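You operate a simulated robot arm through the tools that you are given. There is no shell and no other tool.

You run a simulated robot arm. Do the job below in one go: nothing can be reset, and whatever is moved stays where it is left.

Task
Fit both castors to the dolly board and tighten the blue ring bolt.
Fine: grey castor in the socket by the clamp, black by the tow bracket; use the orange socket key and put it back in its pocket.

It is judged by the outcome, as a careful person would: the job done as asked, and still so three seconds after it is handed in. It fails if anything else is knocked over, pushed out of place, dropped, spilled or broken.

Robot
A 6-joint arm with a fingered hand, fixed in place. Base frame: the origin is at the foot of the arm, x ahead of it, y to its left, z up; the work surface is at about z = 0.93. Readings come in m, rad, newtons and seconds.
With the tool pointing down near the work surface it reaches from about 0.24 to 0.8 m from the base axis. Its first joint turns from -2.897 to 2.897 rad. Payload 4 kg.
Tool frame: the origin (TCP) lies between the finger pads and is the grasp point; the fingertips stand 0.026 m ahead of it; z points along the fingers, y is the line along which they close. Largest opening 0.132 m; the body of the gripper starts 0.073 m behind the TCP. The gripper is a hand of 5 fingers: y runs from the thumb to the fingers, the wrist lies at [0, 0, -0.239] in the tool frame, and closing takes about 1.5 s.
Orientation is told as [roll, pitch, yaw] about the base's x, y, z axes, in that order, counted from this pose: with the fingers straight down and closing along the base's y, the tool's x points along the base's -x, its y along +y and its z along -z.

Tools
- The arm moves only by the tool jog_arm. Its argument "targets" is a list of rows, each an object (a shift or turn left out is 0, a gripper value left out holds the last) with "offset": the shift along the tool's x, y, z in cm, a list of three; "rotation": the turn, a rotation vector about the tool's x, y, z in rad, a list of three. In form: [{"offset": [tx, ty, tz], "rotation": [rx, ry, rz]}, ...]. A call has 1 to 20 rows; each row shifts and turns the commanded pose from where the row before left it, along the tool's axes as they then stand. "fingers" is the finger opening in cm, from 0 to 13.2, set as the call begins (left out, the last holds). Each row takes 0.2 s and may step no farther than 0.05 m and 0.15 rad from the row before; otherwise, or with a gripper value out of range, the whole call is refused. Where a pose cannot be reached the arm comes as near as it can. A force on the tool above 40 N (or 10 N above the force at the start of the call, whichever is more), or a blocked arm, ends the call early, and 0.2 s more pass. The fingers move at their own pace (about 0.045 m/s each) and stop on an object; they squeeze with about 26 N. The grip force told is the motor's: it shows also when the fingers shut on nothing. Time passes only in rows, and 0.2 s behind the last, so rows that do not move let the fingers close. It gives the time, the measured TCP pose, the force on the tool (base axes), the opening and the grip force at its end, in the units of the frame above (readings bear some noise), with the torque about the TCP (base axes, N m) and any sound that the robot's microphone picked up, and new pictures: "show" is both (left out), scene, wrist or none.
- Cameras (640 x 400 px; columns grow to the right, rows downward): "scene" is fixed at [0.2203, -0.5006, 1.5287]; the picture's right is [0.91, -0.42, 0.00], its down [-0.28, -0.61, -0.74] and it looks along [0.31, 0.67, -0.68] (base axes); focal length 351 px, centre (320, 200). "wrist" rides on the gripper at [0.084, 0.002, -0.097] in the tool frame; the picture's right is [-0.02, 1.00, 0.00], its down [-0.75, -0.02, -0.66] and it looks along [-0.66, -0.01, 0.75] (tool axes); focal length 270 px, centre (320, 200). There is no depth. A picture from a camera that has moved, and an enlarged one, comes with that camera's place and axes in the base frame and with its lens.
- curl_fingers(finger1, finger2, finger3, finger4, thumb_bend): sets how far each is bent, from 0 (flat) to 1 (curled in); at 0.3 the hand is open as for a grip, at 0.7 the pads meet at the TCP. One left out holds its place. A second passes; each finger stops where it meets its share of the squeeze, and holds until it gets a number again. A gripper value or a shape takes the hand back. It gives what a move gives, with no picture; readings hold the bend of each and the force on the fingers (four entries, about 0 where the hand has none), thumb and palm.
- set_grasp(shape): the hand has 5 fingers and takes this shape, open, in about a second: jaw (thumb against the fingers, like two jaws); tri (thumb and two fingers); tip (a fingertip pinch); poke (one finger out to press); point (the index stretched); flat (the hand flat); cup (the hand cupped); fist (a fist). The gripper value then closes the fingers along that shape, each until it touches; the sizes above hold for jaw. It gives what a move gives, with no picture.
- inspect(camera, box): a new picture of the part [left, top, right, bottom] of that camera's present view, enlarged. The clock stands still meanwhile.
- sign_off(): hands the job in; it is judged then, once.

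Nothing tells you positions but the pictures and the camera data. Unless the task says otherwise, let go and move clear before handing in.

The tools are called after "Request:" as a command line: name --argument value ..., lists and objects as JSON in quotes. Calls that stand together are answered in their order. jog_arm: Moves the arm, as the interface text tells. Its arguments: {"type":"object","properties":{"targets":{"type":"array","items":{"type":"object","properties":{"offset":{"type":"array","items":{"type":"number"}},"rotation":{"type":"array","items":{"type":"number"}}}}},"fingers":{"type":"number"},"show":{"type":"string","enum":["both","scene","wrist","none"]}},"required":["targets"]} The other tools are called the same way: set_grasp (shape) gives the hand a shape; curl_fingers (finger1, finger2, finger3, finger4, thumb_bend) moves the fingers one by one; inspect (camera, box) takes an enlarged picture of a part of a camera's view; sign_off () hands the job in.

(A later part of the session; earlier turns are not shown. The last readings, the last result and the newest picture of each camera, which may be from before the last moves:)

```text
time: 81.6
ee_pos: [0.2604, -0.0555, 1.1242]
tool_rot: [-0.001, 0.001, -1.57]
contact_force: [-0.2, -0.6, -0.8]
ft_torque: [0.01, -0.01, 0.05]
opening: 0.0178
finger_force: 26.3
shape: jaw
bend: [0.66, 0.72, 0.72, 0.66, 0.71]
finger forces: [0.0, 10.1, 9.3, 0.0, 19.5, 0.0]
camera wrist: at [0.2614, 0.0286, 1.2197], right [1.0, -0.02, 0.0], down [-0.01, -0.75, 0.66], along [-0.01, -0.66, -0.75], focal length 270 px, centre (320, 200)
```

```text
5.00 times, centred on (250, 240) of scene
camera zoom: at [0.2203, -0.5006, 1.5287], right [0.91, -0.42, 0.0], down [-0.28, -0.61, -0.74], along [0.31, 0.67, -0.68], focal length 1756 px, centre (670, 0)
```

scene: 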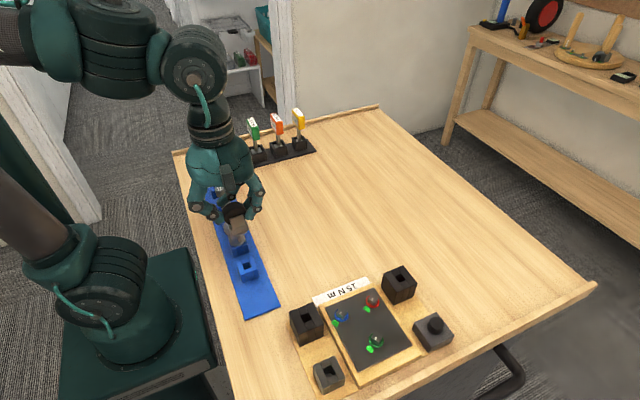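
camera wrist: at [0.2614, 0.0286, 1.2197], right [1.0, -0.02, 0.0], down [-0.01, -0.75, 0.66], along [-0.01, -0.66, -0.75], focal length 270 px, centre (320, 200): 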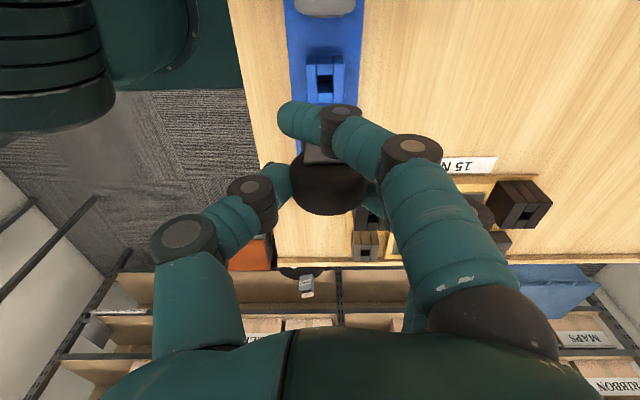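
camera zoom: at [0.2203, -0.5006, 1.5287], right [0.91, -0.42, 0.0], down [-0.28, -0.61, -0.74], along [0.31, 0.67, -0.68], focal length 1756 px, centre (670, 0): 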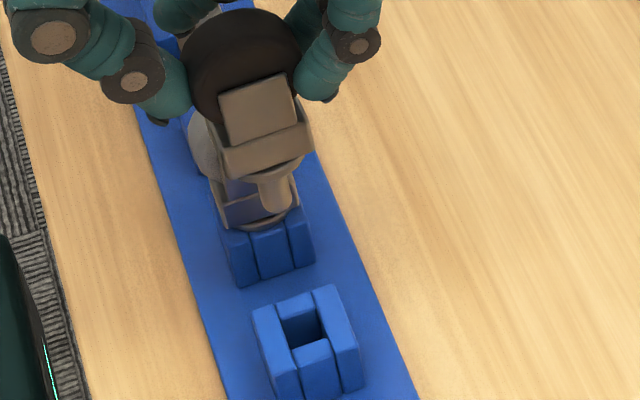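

The holder hole shows the stem at about (-0.001, 0.006) in the tool frame. I'm moving over socket A (by the hollow tow bracket) at the matching height to compare.

Request:
jog_arm --targets '[{"offset": [0, 0, -2.2]}, {"offset": [-3.95, 1.45, 0]}, {"offset": [-3.95, 1.45, 0]}, {"offset": [-3.95, 1.45, 0]}, {"offset": [-3.92, 1.43, 0]}, {"offset": [0, 0, 0]}]'

Request:
inspect --camera "wrist" --box '[290, 30, 360, 110]'

Request:
inspect --camera "scene" --box '[270, 240, 350, 360]'

```text
time: 83.0
ee_pos: [0.3181, -0.215, 1.145]
tool_rot: [0.001, -0.001, -1.571]
contact_force: [-0.4, 0.5, -1.6]
ft_torque: [0.01, 0.0, 0.01]
opening: 0.0176
finger_force: 25.9
shape: jaw
bend: [0.66, 0.72, 0.72, 0.66, 0.71]
finger forces: [0.0, 10.1, 9.2, 0.0, 19.5, 0.0]
camera wrist: at [0.3199, -0.1299, 1.2411], right [1.0, -0.02, 0.0], down [-0.01, -0.75, 0.66], along [-0.01, -0.66, -0.75], focal length 270 px, centre (320, 200)
```

scene: 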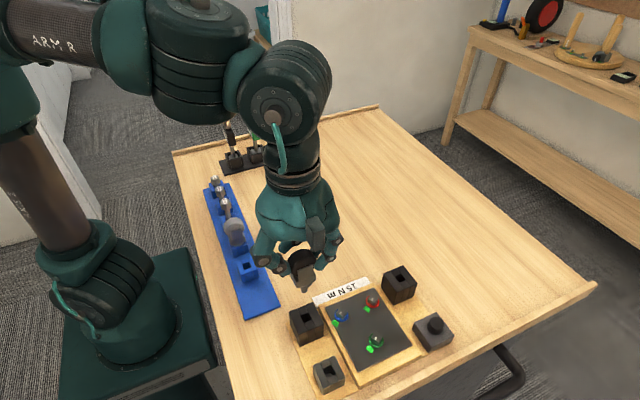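
wrist: 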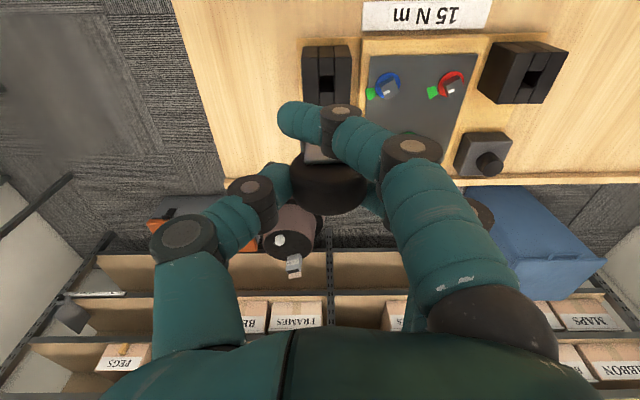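

```text
5.00 times, centred on (325, 70) of wrist
camera zoom: at [0.3199, -0.1299, 1.2411], right [1.0, -0.02, 0.0], down [-0.01, -0.75, 0.66], along [-0.01, -0.66, -0.75], focal length 1351 px, centre (295, 850)
```

zoom: 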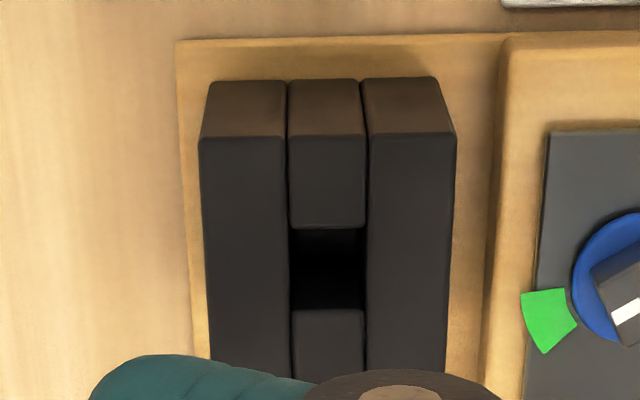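

```text
3.33 times, centred on (310, 300) of scene
camera zoom: at [0.2203, -0.5006, 1.5287], right [0.91, -0.42, 0.0], down [-0.28, -0.61, -0.74], along [0.31, 0.67, -0.68], focal length 1171 px, centre (353, -133)
```

zoom: 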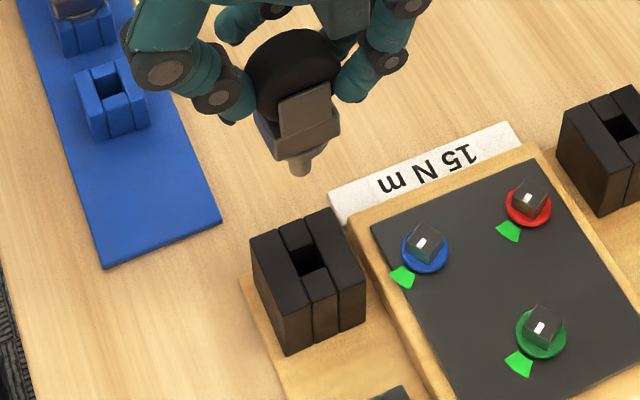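

Socket A's hole appears almost exactly where the holder hole did. I need about 1.5 mm of correction (tool -x, +y). I'll apply that and descend until the stem tip is just above the socket.

Request:
jog_arm --targets '[{"offset": [-0.14, 0.16, 2.0]}, {"offset": [0, 0, 2.5]}, {"offset": [0, 0, 2.2]}, {"offset": [0, 0, 0]}]' --show "none"

Request:
inspect --camera "wrist" --box '[270, 40, 400, 150]'

Request:
inspect --camera "scene" --box '[280, 270, 330, 350]'

```text
time: 84.0
ee_pos: [0.3214, -0.2133, 1.0773]
tool_rot: [-0.001, 0.0, -1.57]
contact_force: [-0.2, 0.8, -0.4]
ft_torque: [0.01, -0.01, -0.02]
opening: 0.0161
finger_force: 26.5
shape: jaw
bend: [0.66, 0.72, 0.73, 0.66, 0.72]
finger forces: [0.0, 12.7, 8.8, 0.0, 17.8, 0.0]
```

```text
3.64 times, centred on (335, 95) of wrist
camera zoom: at [0.3219, -0.1295, 1.1734], right [1.0, -0.02, 0.0], down [-0.02, -0.75, 0.66], along [-0.01, -0.66, -0.75], focal length 983 px, centre (266, 582)
```

zoom: 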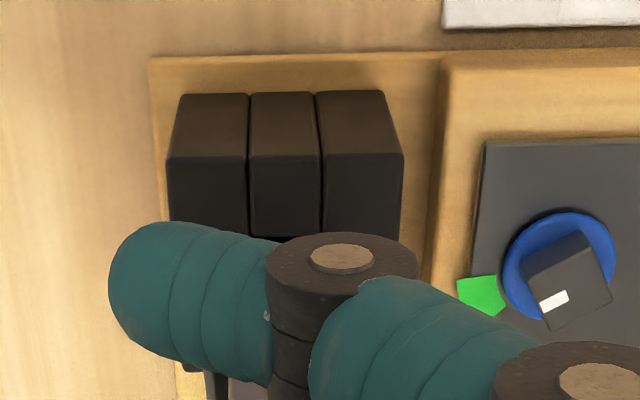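

```text
5.00 times, centred on (305, 310) of scene
camera zoom: at [0.2203, -0.5006, 1.5287], right [0.91, -0.42, 0.0], down [-0.28, -0.61, -0.74], along [0.31, 0.67, -0.68], focal length 1756 px, centre (395, -350)
```

zoom: 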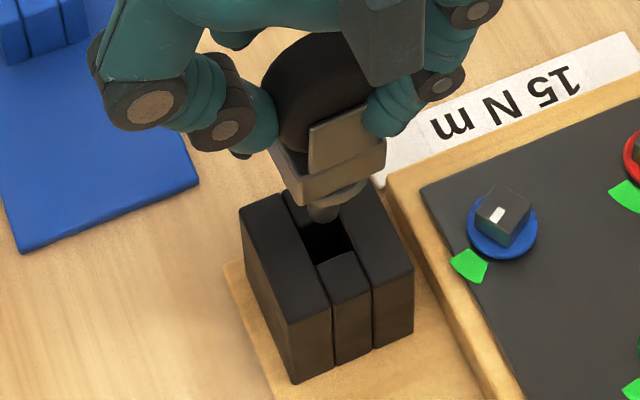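

Request:
inspect --camera "scene" --box '[292, 268, 327, 330]'

Request:
inspect --camera "wrist" --box '[180, 60, 460, 260]'

```text
6.45 times, centred on (310, 299) of scene
camera zoom: at [0.2203, -0.5006, 1.5287], right [0.91, -0.42, 0.0], down [-0.28, -0.61, -0.74], along [0.31, 0.67, -0.68], focal length 2266 px, centre (388, -439)
```

zoom: 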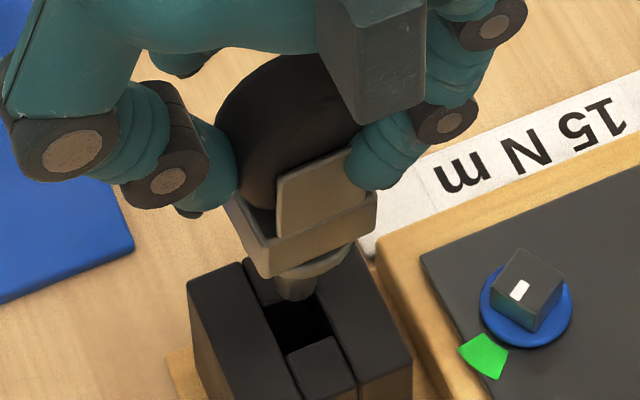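

```text
2.00 times, centred on (320, 160) of wrist
camera zoom: at [0.3219, -0.1295, 1.1734], right [1.0, -0.02, 0.0], down [-0.02, -0.75, 0.66], along [-0.01, -0.66, -0.75], focal length 541 px, centre (320, 280)
```

zoom: 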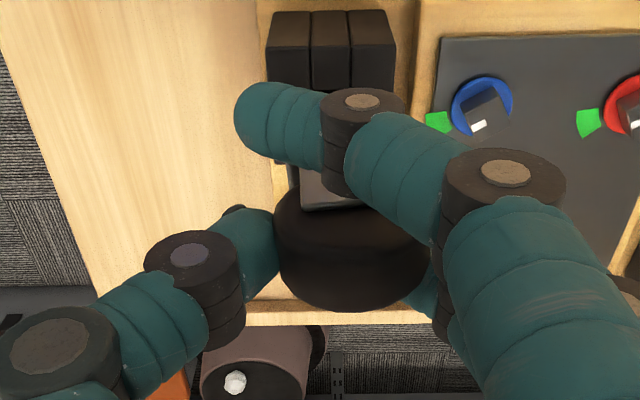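

The castor may have shifted in the grip, since the finger forces changed. I'll look closer before going any lower.

Request:
inspect --camera "scene" --box '[300, 280, 325, 325]'

Request:
inspect --camera "wrist" --box '[280, 100, 400, 220]'

```text
8.89 times, centred on (312, 302) of scene
camera zoom: at [0.2203, -0.5006, 1.5287], right [0.91, -0.42, 0.0], down [-0.28, -0.61, -0.74], along [0.31, 0.67, -0.68], focal length 3122 px, centre (387, -711)
```

zoom: 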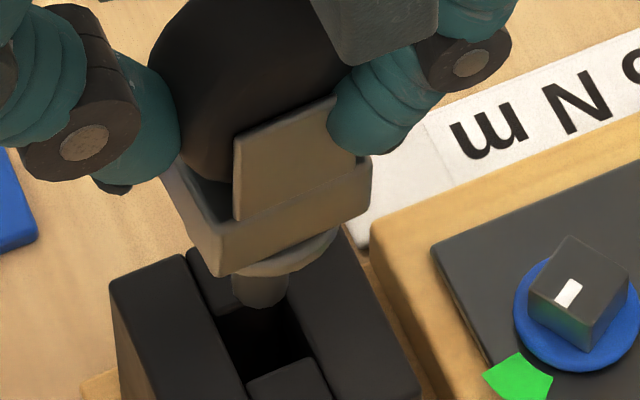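

```text
3.33 times, centred on (340, 160) of wrist
camera zoom: at [0.3219, -0.1295, 1.1734], right [1.0, -0.02, 0.0], down [-0.02, -0.75, 0.66], along [-0.01, -0.66, -0.75], focal length 901 px, centre (253, 333)
```

zoom: 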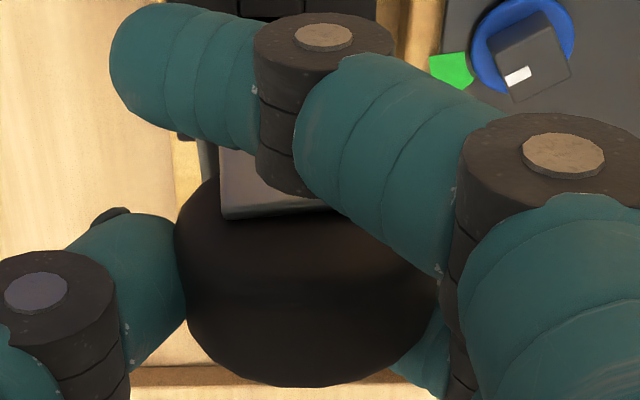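

Request:
jog_arm --targets '[{"offset": [0, 0, -1.0]}, {"offset": [0, 0, -1.5]}, {"offset": [0, 0, 0]}]' --show "none"

Request:
inspect --camera "scene" --box '[295, 265, 335, 320]'

Request:
inspect --camera "wrist" --box '[180, 60, 460, 260]'

```text
time: 84.8
ee_pos: [0.3219, -0.2133, 1.1029]
tool_rot: [0.0, 0.0, -1.571]
contact_force: [-0.3, -0.1, -1.7]
ft_torque: [0.01, 0.02, -0.02]
opening: 0.0164
finger_force: 26.2
shape: jaw
bend: [0.66, 0.72, 0.73, 0.66, 0.72]
finger forces: [0.0, 12.8, 8.9, 0.0, 17.7, 0.1]
```

```text
7.27 times, centred on (315, 292) of scene
camera zoom: at [0.2203, -0.5006, 1.5287], right [0.91, -0.42, 0.0], down [-0.28, -0.61, -0.74], along [0.31, 0.67, -0.68], focal length 2555 px, centre (356, -473)
```

zoom: 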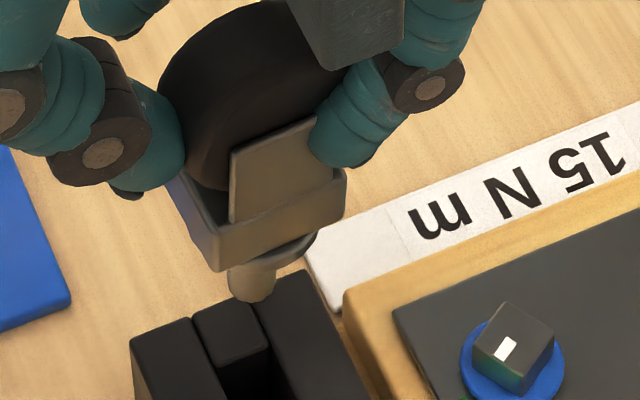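

```text
2.00 times, centred on (320, 160) of wrist
camera zoom: at [0.3223, -0.1299, 1.1991], right [1.0, -0.02, 0.0], down [-0.01, -0.75, 0.66], along [-0.01, -0.66, -0.75], focal length 541 px, centre (320, 280)
```

zoom: 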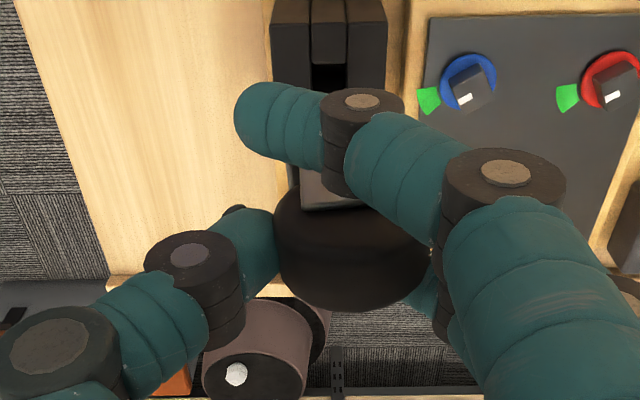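

Request:
inspect --camera "scene" --box '[302, 282, 327, 310]'

Request:
inspect --camera "scene" --box '[225, 205, 262, 252]'

```text
14.29 times, centred on (314, 296) of scene
camera zoom: at [0.2203, -0.5006, 1.5287], right [0.91, -0.42, 0.0], down [-0.28, -0.61, -0.74], along [0.31, 0.67, -0.68], focal length 5018 px, centre (399, -1171)
```

zoom: 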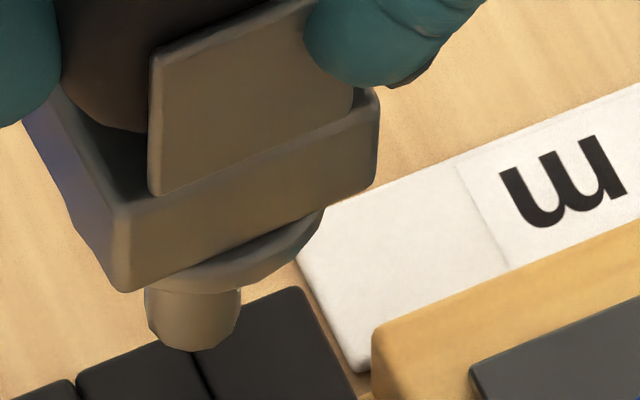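

```text
8.51 times, centred on (244, 228) of scene
camera zoom: at [0.2203, -0.5006, 1.5287], right [0.91, -0.42, 0.0], down [-0.28, -0.61, -0.74], along [0.31, 0.67, -0.68], focal length 2989 px, centre (971, -43)
```

zoom: 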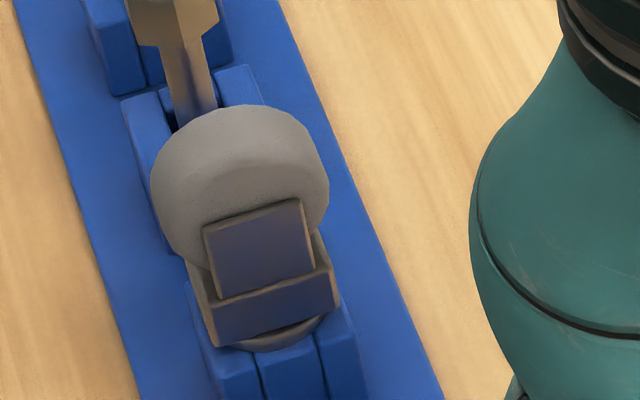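

The castor is still held nearly upright (2 to 3° tilt). The stem is about 3 cm long, with its tip about 8.7 cm below the TCP. By my estimate the tip is within about 1 mm of the hole, so I'll descend slowly and watch the force.

Request:
jog_arm --targets '[{"offset": [0, 0, 0.7]}, {"offset": [0, 0, 0.7]}, {"offset": [0, 0, 0.7]}, {"offset": [0, 0, 0.5]}, {"offset": [0, 0, 0]}]' --show "none"

Request:
inspect --camera "scene" --box '[293, 292, 325, 327]'

```text
time: 86.0
ee_pos: [0.3201, -0.216, 1.0761]
tool_rot: [-0.001, -0.001, -1.571]
contact_force: [0.2, 0.4, -0.8]
ft_torque: [-0.02, 0.01, 0.04]
opening: 0.0162
finger_force: 26.0
shape: jaw
bend: [0.66, 0.72, 0.73, 0.66, 0.72]
finger forces: [0.1, 12.8, 8.8, 0.0, 17.7, 0.1]
```

```text
11.43 times, centred on (309, 310) of scene
camera zoom: at [0.2203, -0.5006, 1.5287], right [0.91, -0.42, 0.0], down [-0.28, -0.61, -0.74], along [0.31, 0.67, -0.68], focal length 4014 px, centre (446, -1051)
```

zoom: 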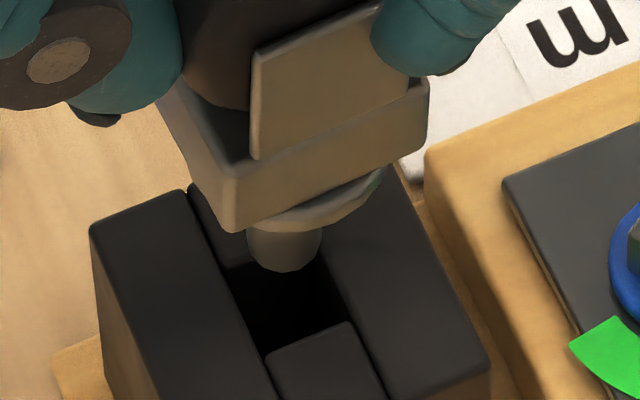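

The stem tip is right over the hole in this view. I'll continue down into it.

Request:
jog_arm --targets '[{"offset": [0, 0, 0.4]}, {"offset": [0, 0, 0.4]}, {"offset": [0, 0, 0.4]}, {"offset": [0, 0, 0]}]' --show "none"

Request:
inspect --camera "scene" --box '[293, 292, 325, 327]'

```text
time: 87.0
ee_pos: [0.3196, -0.2129, 1.0647]
tool_rot: [0.002, 0.0, -1.572]
contact_force: [0.3, -0.9, -1.0]
ft_torque: [-0.01, 0.0, -0.04]
opening: 0.0164
finger_force: 26.5
shape: jaw
bend: [0.66, 0.72, 0.73, 0.66, 0.72]
finger forces: [0.0, 12.8, 9.0, 0.1, 17.6, 0.0]
```

```text
11.43 times, centred on (309, 310) of scene
camera zoom: at [0.2203, -0.5006, 1.5287], right [0.91, -0.42, 0.0], down [-0.28, -0.61, -0.74], along [0.31, 0.67, -0.68], focal length 4014 px, centre (446, -1051)
```

zoom: 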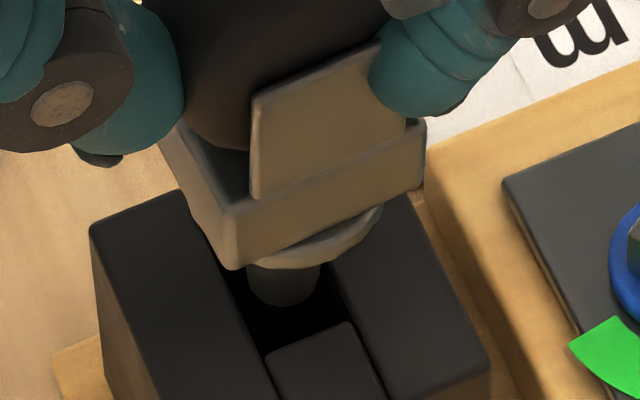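

Request:
jog_arm --targets '[{"offset": [0, 0, 0.4]}, {"offset": [0, 0, 0.4]}, {"offset": [0, 0, 0]}]' --show "none"

Request:
inspect --camera "scene" --box '[293, 292, 325, 327]'

```text
time: 87.8
ee_pos: [0.3198, -0.2134, 1.0549]
tool_rot: [-0.005, 0.003, -1.571]
contact_force: [0.3, -0.6, -0.8]
ft_torque: [0.03, 0.05, 0.0]
opening: 0.0167
finger_force: 25.8
shape: jaw
bend: [0.66, 0.71, 0.73, 0.66, 0.74]
finger forces: [0.0, 13.0, 11.1, 0.1, 15.8, 0.0]
```

```text
11.43 times, centred on (309, 310) of scene
camera zoom: at [0.2203, -0.5006, 1.5287], right [0.91, -0.42, 0.0], down [-0.28, -0.61, -0.74], along [0.31, 0.67, -0.68], focal length 4014 px, centre (446, -1051)
```

zoom: 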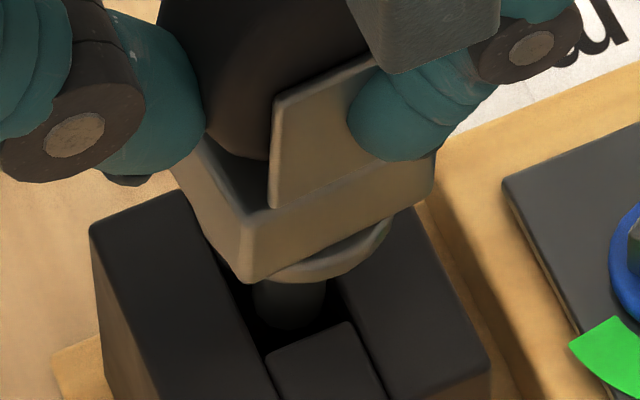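

Request:
inspect --camera "wrist" --box '[180, 60, 460, 260]'

Request:
inspect --camera "scene" --box '[285, 260, 335, 330]'

```text
2.00 times, centred on (320, 160) of wrist
camera zoom: at [0.3206, -0.1299, 1.1512], right [1.0, -0.02, 0.0], down [-0.01, -0.75, 0.66], along [-0.02, -0.66, -0.76], focal length 541 px, centre (320, 280)
```

zoom: 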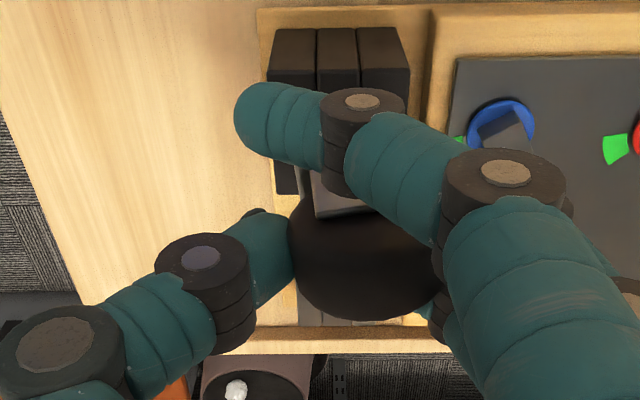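

```text
5.71 times, centred on (310, 295) of scene
camera zoom: at [0.2203, -0.5006, 1.5287], right [0.91, -0.42, 0.0], down [-0.28, -0.61, -0.74], along [0.31, 0.67, -0.68], focal length 2007 px, centre (377, -343)
```

zoom: 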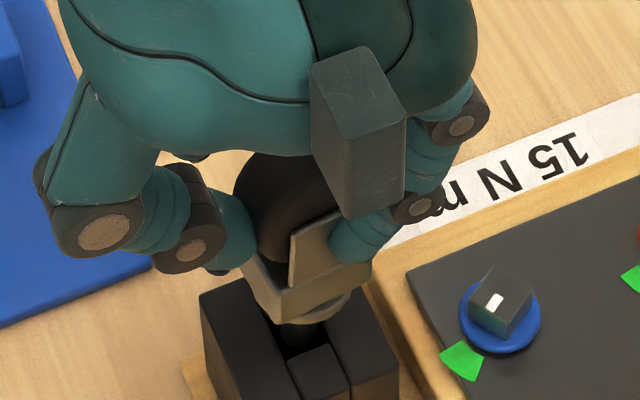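

Request:
inspect --camera "scene" --box '[300, 306, 322, 324]'

```text
16.00 times, centred on (311, 315) of scene
camera zoom: at [0.2203, -0.5006, 1.5287], right [0.91, -0.42, 0.0], down [-0.28, -0.61, -0.74], along [0.31, 0.67, -0.68], focal length 5620 px, centre (464, -1640)
```

zoom: 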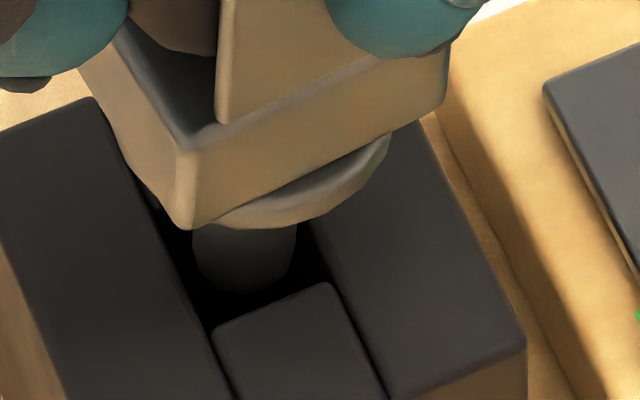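

The stem tip is inside the hole, but the castor is leaning about 5 mm toward +x at the wheel. I'll ease the hand back toward -x to straighten it, then continue down.

Request:
jog_arm --targets '[{"offset": [0, -0.2, 0]}, {"offset": [0, -0.2, 0]}, {"offset": [0, 0, 0]}]' --show "none"

Request:
inspect --camera "scene" --box '[293, 286, 327, 324]'

Request:
inspect --camera "wrist" --box '[180, 60, 460, 260]'

```text
time: 88.6
ee_pos: [0.3163, -0.2135, 1.0566]
tool_rot: [-0.001, -0.001, -1.571]
contact_force: [-0.2, 0.0, -1.1]
ft_torque: [0.02, -0.04, 0.02]
opening: 0.017
finger_force: 25.9
shape: jaw
bend: [0.66, 0.71, 0.73, 0.66, 0.74]
finger forces: [0.0, 13.0, 10.9, 0.0, 15.8, 0.0]
```

```text
10.53 times, centred on (310, 305) of scene
camera zoom: at [0.2203, -0.5006, 1.5287], right [0.91, -0.42, 0.0], down [-0.28, -0.61, -0.74], along [0.31, 0.67, -0.68], focal length 3697 px, centre (425, -905)
```

zoom: 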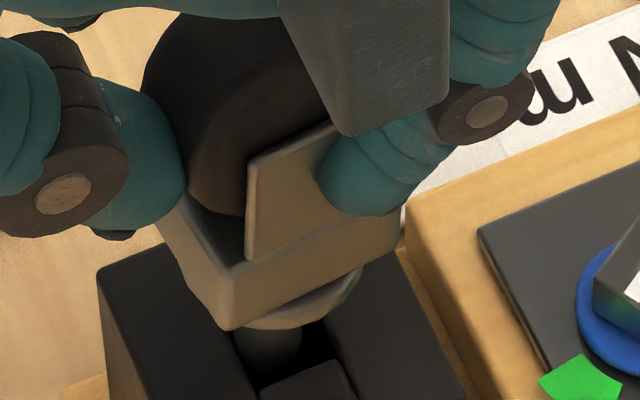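

```text
2.00 times, centred on (320, 160) of wrist
camera zoom: at [0.3171, -0.13, 1.1521], right [1.0, -0.02, 0.0], down [-0.02, -0.75, 0.66], along [-0.01, -0.66, -0.75], focal length 541 px, centre (320, 280)
```

zoom: 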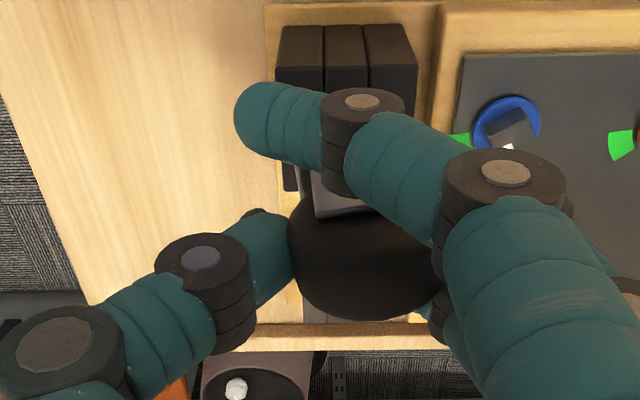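

Request:
jog_arm --targets '[{"offset": [0, 0.2, 0]}, {"offset": [0, 0, 0.3]}, {"offset": [0, 0, 0.3]}, {"offset": [0, 0, 0]}]' --show "none"

Request:
inspect --camera "scene" --box '[293, 286, 327, 324]'

```text
time: 89.6
ee_pos: [0.3183, -0.214, 1.0506]
tool_rot: [0.0, 0.0, -1.57]
contact_force: [0.2, -0.1, -0.5]
ft_torque: [-0.01, 0.07, 0.0]
opening: 0.0166
finger_force: 25.9
shape: jaw
bend: [0.66, 0.71, 0.73, 0.66, 0.74]
finger forces: [0.0, 12.9, 11.0, 0.0, 15.9, 0.1]
```

```text
10.53 times, centred on (310, 305) of scene
camera zoom: at [0.2203, -0.5006, 1.5287], right [0.91, -0.42, 0.0], down [-0.28, -0.61, -0.74], along [0.31, 0.67, -0.68], focal length 3697 px, centre (425, -905)
```

zoom: 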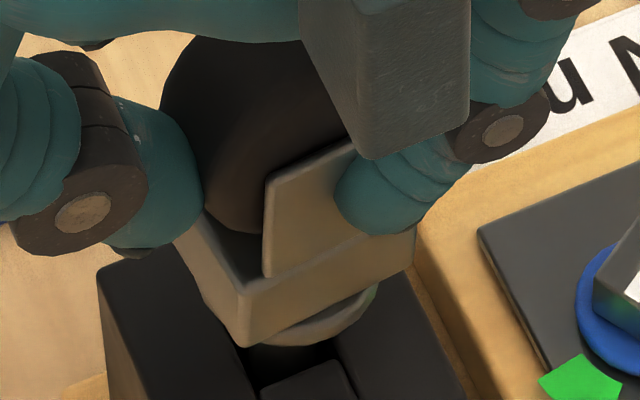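

Request:
jog_arm --targets '[{"offset": [0, 0, 0.3]}, {"offset": [0, 0, 0.3]}, {"offset": [0, 0, 0]}]' --show "none"

Request:
inspect --camera "scene" --box '[293, 286, 327, 324]'

```text
time: 90.4
ee_pos: [0.3173, -0.2144, 1.0432]
tool_rot: [-0.001, 0.001, -1.57]
contact_force: [-1.0, -0.7, -1.5]
ft_torque: [-0.02, 0.02, 0.02]
opening: 0.0166
finger_force: 26.4
shape: jaw
bend: [0.66, 0.71, 0.73, 0.66, 0.74]
finger forces: [0.1, 12.9, 11.0, 0.0, 16.0, 0.0]
```

```text
10.53 times, centred on (310, 305) of scene
camera zoom: at [0.2203, -0.5006, 1.5287], right [0.91, -0.42, 0.0], down [-0.28, -0.61, -0.74], along [0.31, 0.67, -0.68], focal length 3697 px, centre (425, -905)
```

zoom: 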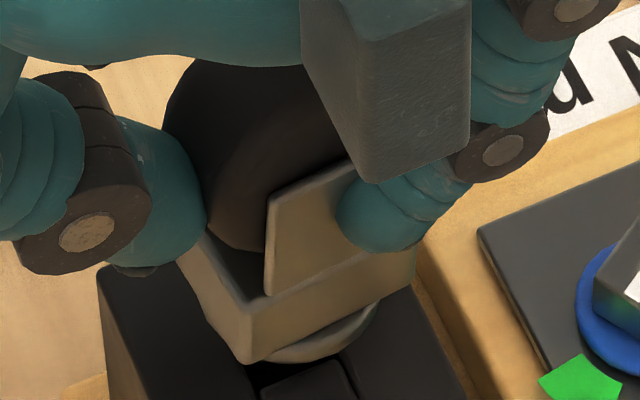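

Request:
jog_arm --targets '[{"offset": [0, 0, 0.3]}, {"offset": [0, 0, 0.2]}, {"offset": [0, 0, 0]}]' --show "none"

Request:
inspect --camera "scene" --box '[293, 286, 327, 324]'

```text
time: 91.2
ee_pos: [0.3191, -0.2154, 1.041]
tool_rot: [-0.001, -0.001, -1.57]
contact_force: [-0.4, 0.3, -1.4]
ft_torque: [0.02, -0.01, 0.0]
opening: 0.0167
finger_force: 25.9
shape: jaw
bend: [0.66, 0.71, 0.73, 0.66, 0.74]
finger forces: [0.1, 12.9, 10.9, 0.0, 15.9, 0.0]
```

```text
10.53 times, centred on (310, 305) of scene
camera zoom: at [0.2203, -0.5006, 1.5287], right [0.91, -0.42, 0.0], down [-0.28, -0.61, -0.74], along [0.31, 0.67, -0.68], focal length 3697 px, centre (425, -905)
```

zoom: 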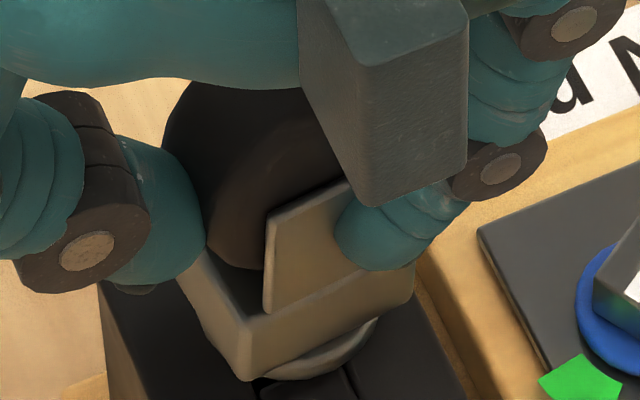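

Request:
jog_arm --targets '[{"offset": [0, 0, 0.2]}, {"offset": [0, 0, 0.2]}, {"offset": [0, 0, 0]}]' --show "none"

Request:
inspect --camera "scene" --box '[293, 286, 327, 324]'

```text
time: 92.0
ee_pos: [0.3181, -0.2148, 1.0365]
tool_rot: [-0.001, 0.0, -1.572]
contact_force: [-1.9, 0.0, 0.2]
ft_torque: [0.0, 0.06, -0.01]
opening: 0.0169
finger_force: 25.6
shape: jaw
bend: [0.66, 0.71, 0.73, 0.66, 0.74]
finger forces: [0.0, 12.8, 11.2, 0.0, 16.6, 0.1]
```

```text
10.53 times, centred on (310, 305) of scene
camera zoom: at [0.2203, -0.5006, 1.5287], right [0.91, -0.42, 0.0], down [-0.28, -0.61, -0.74], along [0.31, 0.67, -0.68], focal length 3697 px, centre (425, -905)
```

zoom: 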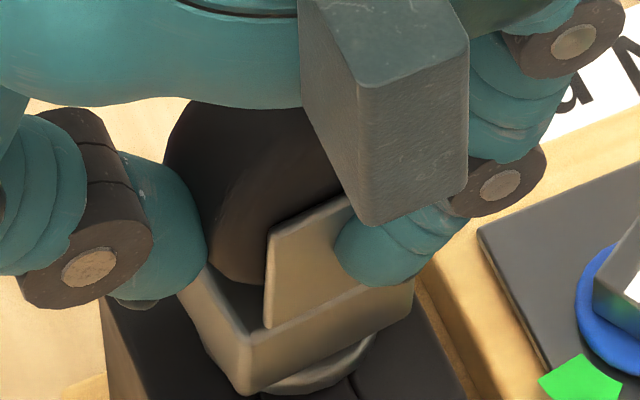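

Request:
jog_arm --targets '[{"offset": [0, 0, 0.2]}, {"offset": [0, 0, 0]}]' --show "none"

Request:
jog_arm --targets '[{"offset": [0, 0, 0.15]}, {"offset": [0, 0, 0]}]' --show "none"

Request:
inspect --camera "scene" --box '[293, 286, 327, 324]'

Request:
inspect --camera "wrist" --box '[180, 60, 460, 260]'

```text
time: 92.6
ee_pos: [0.319, -0.2148, 1.034]
tool_rot: [0.0, -0.001, -1.569]
contact_force: [-2.5, 1.2, -1.4]
ft_torque: [0.01, 0.12, -0.02]
opening: 0.0167
finger_force: 26.0
shape: jaw
bend: [0.66, 0.71, 0.73, 0.66, 0.74]
finger forces: [0.0, 13.0, 11.5, 0.0, 17.3, 0.1]
```

```text
time: 93.2
ee_pos: [0.3186, -0.2148, 1.0329]
tool_rot: [0.001, 0.0, -1.571]
contact_force: [-1.9, -1.3, 9.6]
ft_torque: [-0.01, -0.01, 0.0]
opening: 0.0164
finger_force: 26.4
shape: jaw
bend: [0.66, 0.71, 0.73, 0.66, 0.75]
finger forces: [0.0, 12.4, 8.5, 0.0, 18.2, 0.1]
```

```text
10.53 times, centred on (310, 305) of scene
camera zoom: at [0.2203, -0.5006, 1.5287], right [0.91, -0.42, 0.0], down [-0.28, -0.61, -0.74], along [0.31, 0.67, -0.68], focal length 3697 px, centre (425, -905)
```

zoom: 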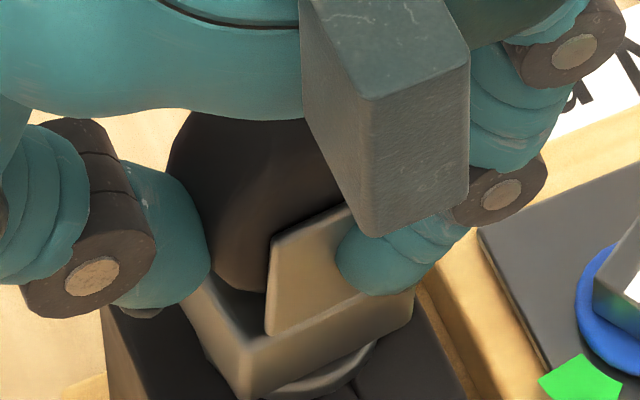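

```text
2.00 times, centred on (320, 160) of wrist
camera zoom: at [0.3196, -0.1306, 1.1287], right [1.0, -0.02, 0.0], down [-0.02, -0.75, 0.66], along [-0.01, -0.66, -0.75], focal length 541 px, centre (320, 280)
```

zoom: 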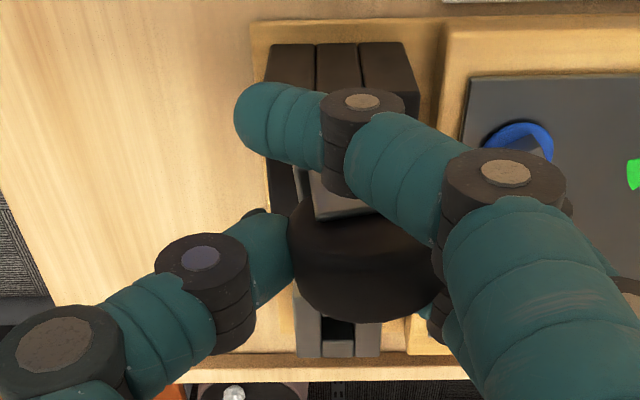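

It's seated: about 10 N of push-back with the flange down on the socket. I'll release and look.

Request:
jog_arm --targets '[{"offset": [0, 0, -0.1]}, {"offset": [0, 0, 0]}, {"offset": [0, 0, 0]}, {"offset": [0, 0, 0]}, {"offset": [0, 0, 0]}, {"offset": [0, 0, 0]}, {"offset": [0, 0, 0]}]' --fingers 9

Request:
inspect --camera "scene" --box '[285, 275, 335, 335]'

Request:
inspect --camera "wrist" --box '[180, 60, 460, 260]'

```text
time: 94.8
ee_pos: [0.3187, -0.2146, 1.034]
tool_rot: [0.001, 0.0, -1.569]
contact_force: [0.1, -0.1, -0.7]
ft_torque: [0.0, 0.0, 0.01]
opening: 0.0896
finger_force: 0.0
shape: jaw
bend: [0.68, 0.69, 0.69, 0.68, 0.65]
finger forces: [0.1, 0.1, 0.0, 0.1, 0.1, 0.0]
camera wrist: at [0.3198, -0.1305, 1.129], right [1.0, -0.02, 0.0], down [-0.02, -0.75, 0.66], along [-0.01, -0.66, -0.75], focal length 270 px, centre (320, 200)
```

scene: 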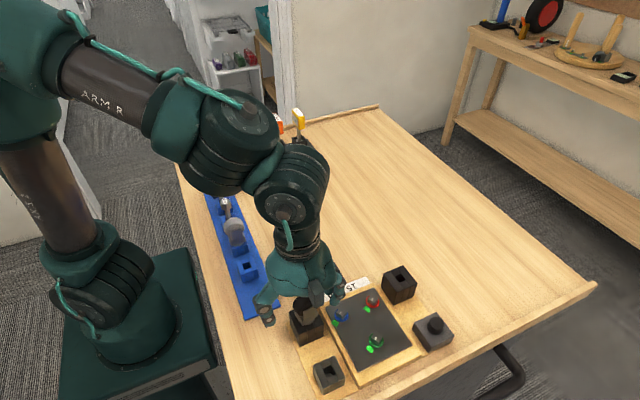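
wrist: 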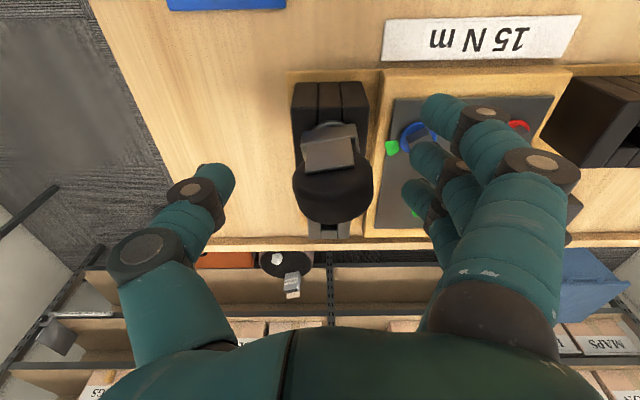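

```text
6.67 times, centred on (310, 305) of scene
camera zoom: at [0.2203, -0.5006, 1.5287], right [0.91, -0.42, 0.0], down [-0.28, -0.61, -0.74], along [0.31, 0.67, -0.68], focal length 2342 px, centre (387, -500)
```

zoom: 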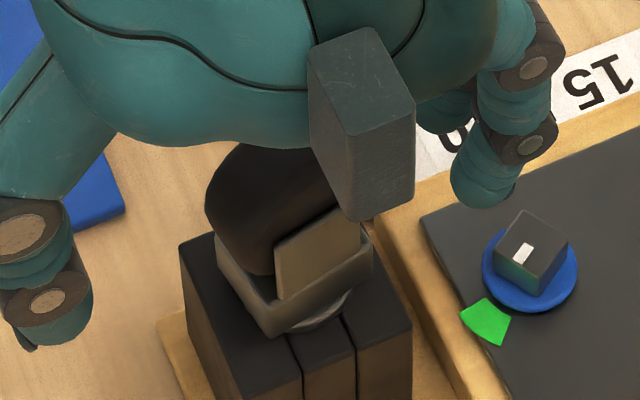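

```text
2.00 times, centred on (320, 160) of wrist
camera zoom: at [0.3198, -0.1305, 1.129], right [1.0, -0.02, 0.0], down [-0.02, -0.75, 0.66], along [-0.01, -0.66, -0.75], focal length 541 px, centre (320, 280)
```

zoom: 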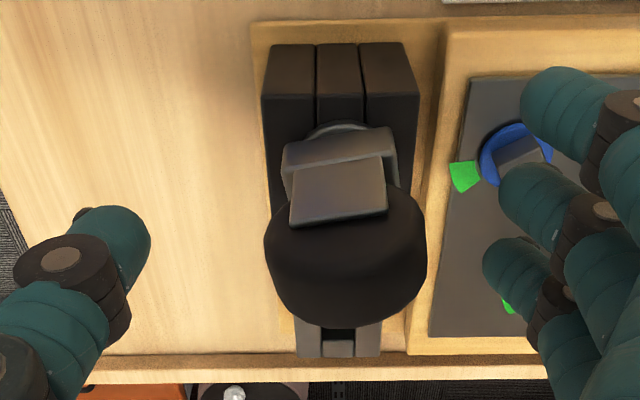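

The black castor stands in socket A, upright and seated with a slight swivel. I'll rise straight up and go to the grey castor.

Request:
jog_arm --targets '[{"offset": [0, 0, -1.5]}, {"offset": [0, 0, -3]}, {"offset": [0, 0, -4]}, {"offset": [0, 0, -4.5]}, {"offset": [0, 0, 0]}]'

Request:
inspect --camera "wrist" --box '[270, 20, 390, 130]'

Request:
inspect --camera "scene" --box '[285, 275, 335, 350]'

```text
time: 96.0
ee_pos: [0.3195, -0.216, 1.1626]
tool_rot: [0.001, 0.0, -1.571]
contact_force: [0.2, 0.0, 0.6]
ft_torque: [-0.02, -0.01, -0.04]
opening: 0.0898
finger_force: 0.0
shape: jaw
bend: [0.68, 0.69, 0.69, 0.68, 0.65]
finger forces: [0.0, 0.1, 0.1, 0.1, 0.0, 0.0]
camera wrist: at [0.32, -0.1317, 1.2594], right [1.0, -0.02, 0.0], down [-0.02, -0.75, 0.66], along [-0.01, -0.66, -0.75], focal length 270 px, centre (320, 200)
```

scene: 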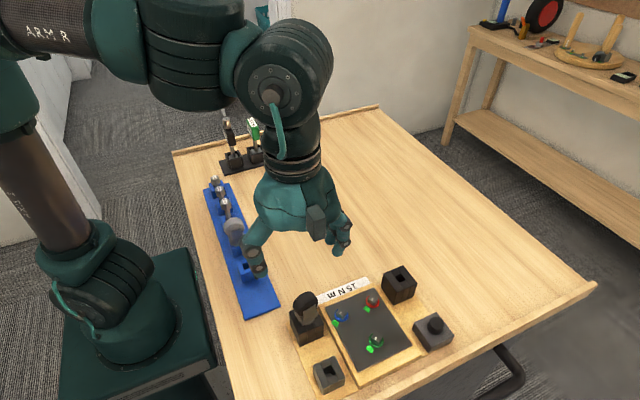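
wrist: 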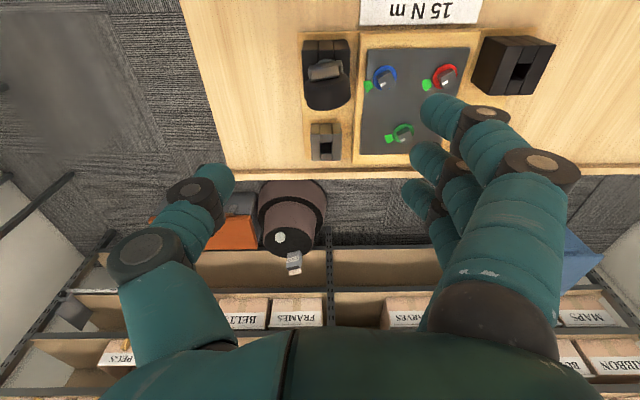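

```text
3.64 times, centred on (330, 75) of wrist
camera zoom: at [0.32, -0.1317, 1.2594], right [1.0, -0.02, 0.0], down [-0.02, -0.75, 0.66], along [-0.01, -0.66, -0.75], focal length 983 px, centre (284, 654)
```

zoom: 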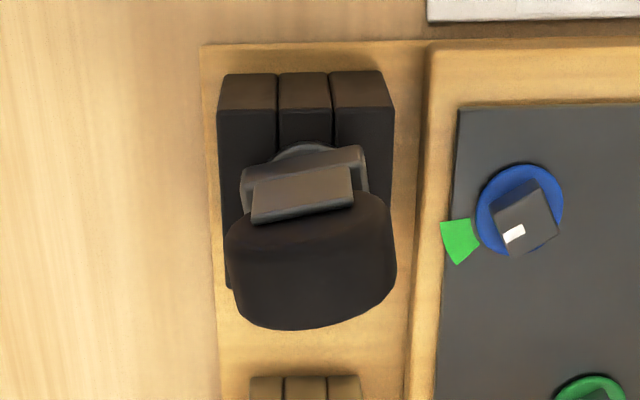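

```text
5.33 times, centred on (310, 312) of scene
camera zoom: at [0.2203, -0.5006, 1.5287], right [0.91, -0.42, 0.0], down [-0.28, -0.61, -0.74], along [0.31, 0.67, -0.68], focal length 1873 px, centre (373, -400)
```

zoom: 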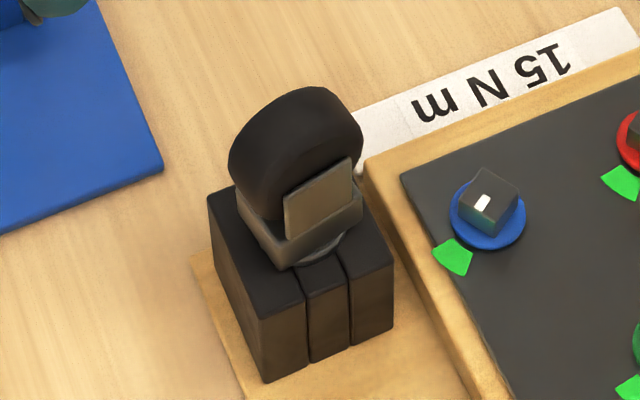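

The black castor is properly seated in its socket. Now I'm moving slowly to above the grey castor.

Request:
jog_arm --targets '[{"offset": [0, 0, -2]}, {"offset": [3.9, -0.98, -1]}, {"offset": [3.9, -0.98, 0]}, {"offset": [3.9, -0.98, 0]}, {"offset": [3.9, -0.98, 0]}, {"offset": [3.9, -0.98, 0]}, {"offset": [3.9, -0.98, 0]}, {"offset": [0, 0, 0]}]'

Request:
inspect --camera "wrist" --box '[270, 20, 370, 120]'

```text
time: 97.8
ee_pos: [0.2571, 0.018, 1.1931]
tool_rot: [0.0, 0.002, -1.57]
contact_force: [-0.4, -0.5, 0.4]
ft_torque: [0.01, 0.01, 0.02]
opening: 0.0896
finger_force: 0.0
shape: jaw
bend: [0.68, 0.69, 0.69, 0.68, 0.65]
finger forces: [0.0, 0.0, 0.0, 0.0, 0.0, 0.0]
camera wrist: at [0.2584, 0.1025, 1.2888], right [1.0, -0.02, 0.0], down [-0.02, -0.75, 0.66], along [-0.01, -0.66, -0.75], focal length 270 px, centre (320, 200)
```

scene: 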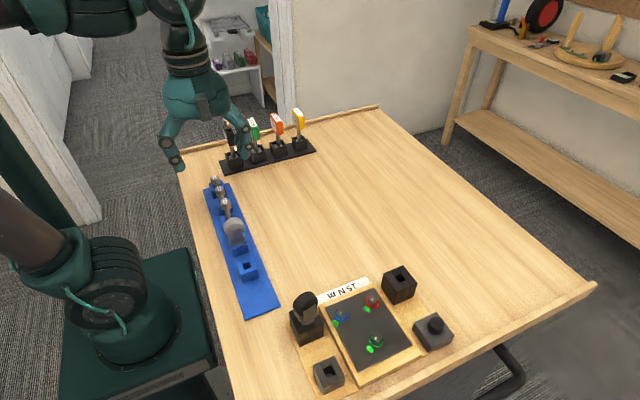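
wrist: 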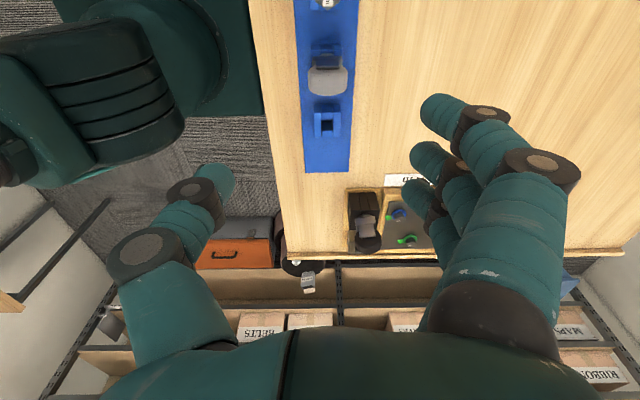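

```text
4.00 times, centred on (320, 70) of wrist
camera zoom: at [0.2584, 0.1025, 1.2888], right [1.0, -0.02, 0.0], down [-0.02, -0.75, 0.66], along [-0.01, -0.66, -0.75], focal length 1081 px, centre (320, 720)
```

zoom: 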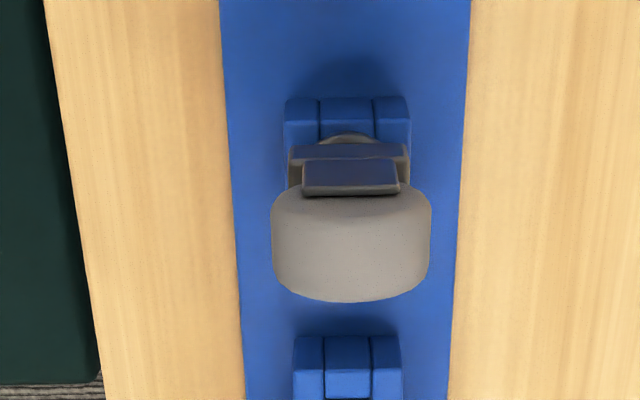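

I can reach here at yaw -90°. The grey wheel is at about (0.2665, 0.0143). I'll correct by (-4 mm, +4 mm) in the tool frame and descend partway.

Request:
jog_arm --targets '[{"offset": [-0.4, 0.4, 2.5]}, {"offset": [0, 0, 3.5]}, {"offset": [0, 0, 3.5]}, {"offset": [0, 0, 3.0]}, {"offset": [0, 0, 1.5]}, {"offset": [0, 0, 0]}]'

Request:
inspect --camera "wrist" --box '[180, 60, 460, 260]'

Request:
inspect --camera "scene" --box '[190, 170, 280, 280]'

```text
time: 99.2
ee_pos: [0.2635, 0.0145, 1.0512]
tool_rot: [-0.001, 0.001, -1.57]
contact_force: [0.2, 0.4, 0.0]
ft_torque: [0.04, -0.02, 0.0]
opening: 0.0899
finger_force: 0.1
shape: jaw
bend: [0.68, 0.69, 0.69, 0.68, 0.65]
finger forces: [0.0, 0.1, 0.0, 0.0, 0.0, 0.1]
camera wrist: at [0.2644, 0.0984, 1.1472], right [1.0, -0.02, 0.0], down [-0.01, -0.75, 0.66], along [-0.01, -0.66, -0.75], focal length 270 px, centre (320, 200)
```

scene: 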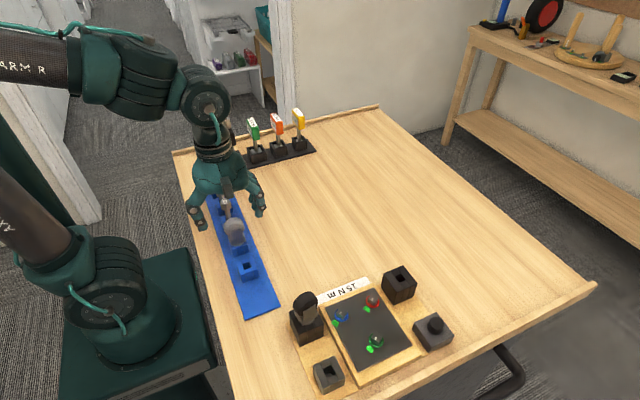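
wrist: 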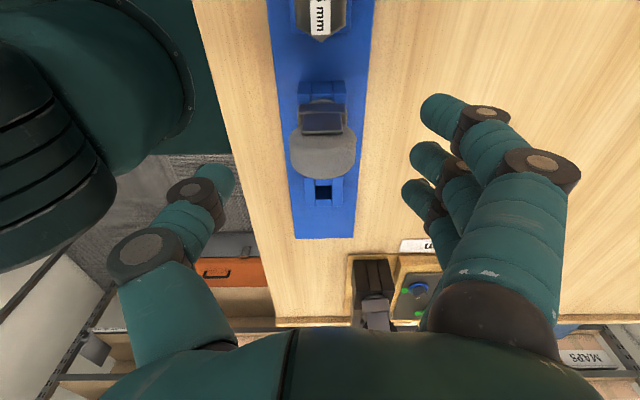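

```text
2.00 times, centred on (320, 160) of wrist
camera zoom: at [0.2644, 0.0984, 1.1472], right [1.0, -0.02, 0.0], down [-0.01, -0.75, 0.66], along [-0.01, -0.66, -0.75], focal length 541 px, centre (320, 280)
```

zoom: 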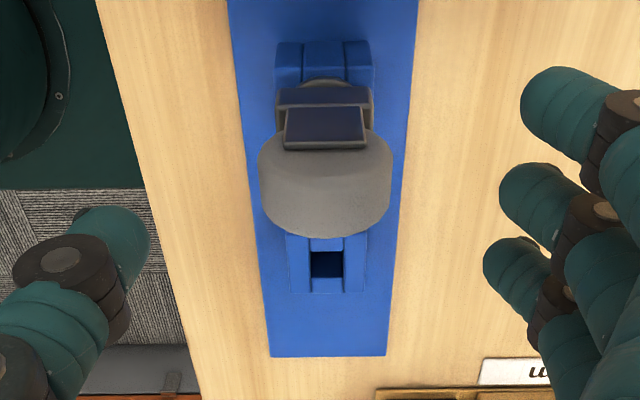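

```text
3.64 times, centred on (235, 225) of scene
camera zoom: at [0.2203, -0.5006, 1.5287], right [0.91, -0.42, 0.0], down [-0.28, -0.61, -0.74], along [0.31, 0.67, -0.68], focal length 1277 px, centre (629, 109)
```

zoom: 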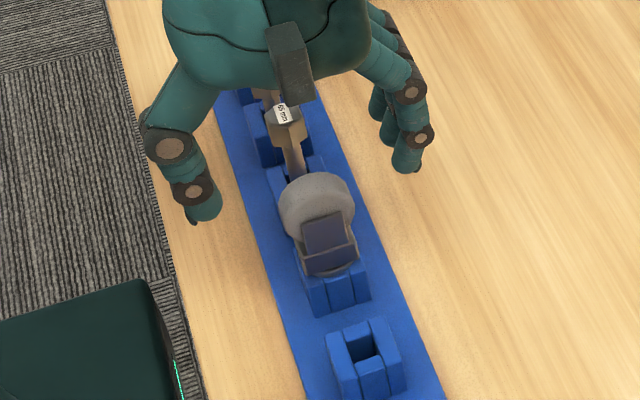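

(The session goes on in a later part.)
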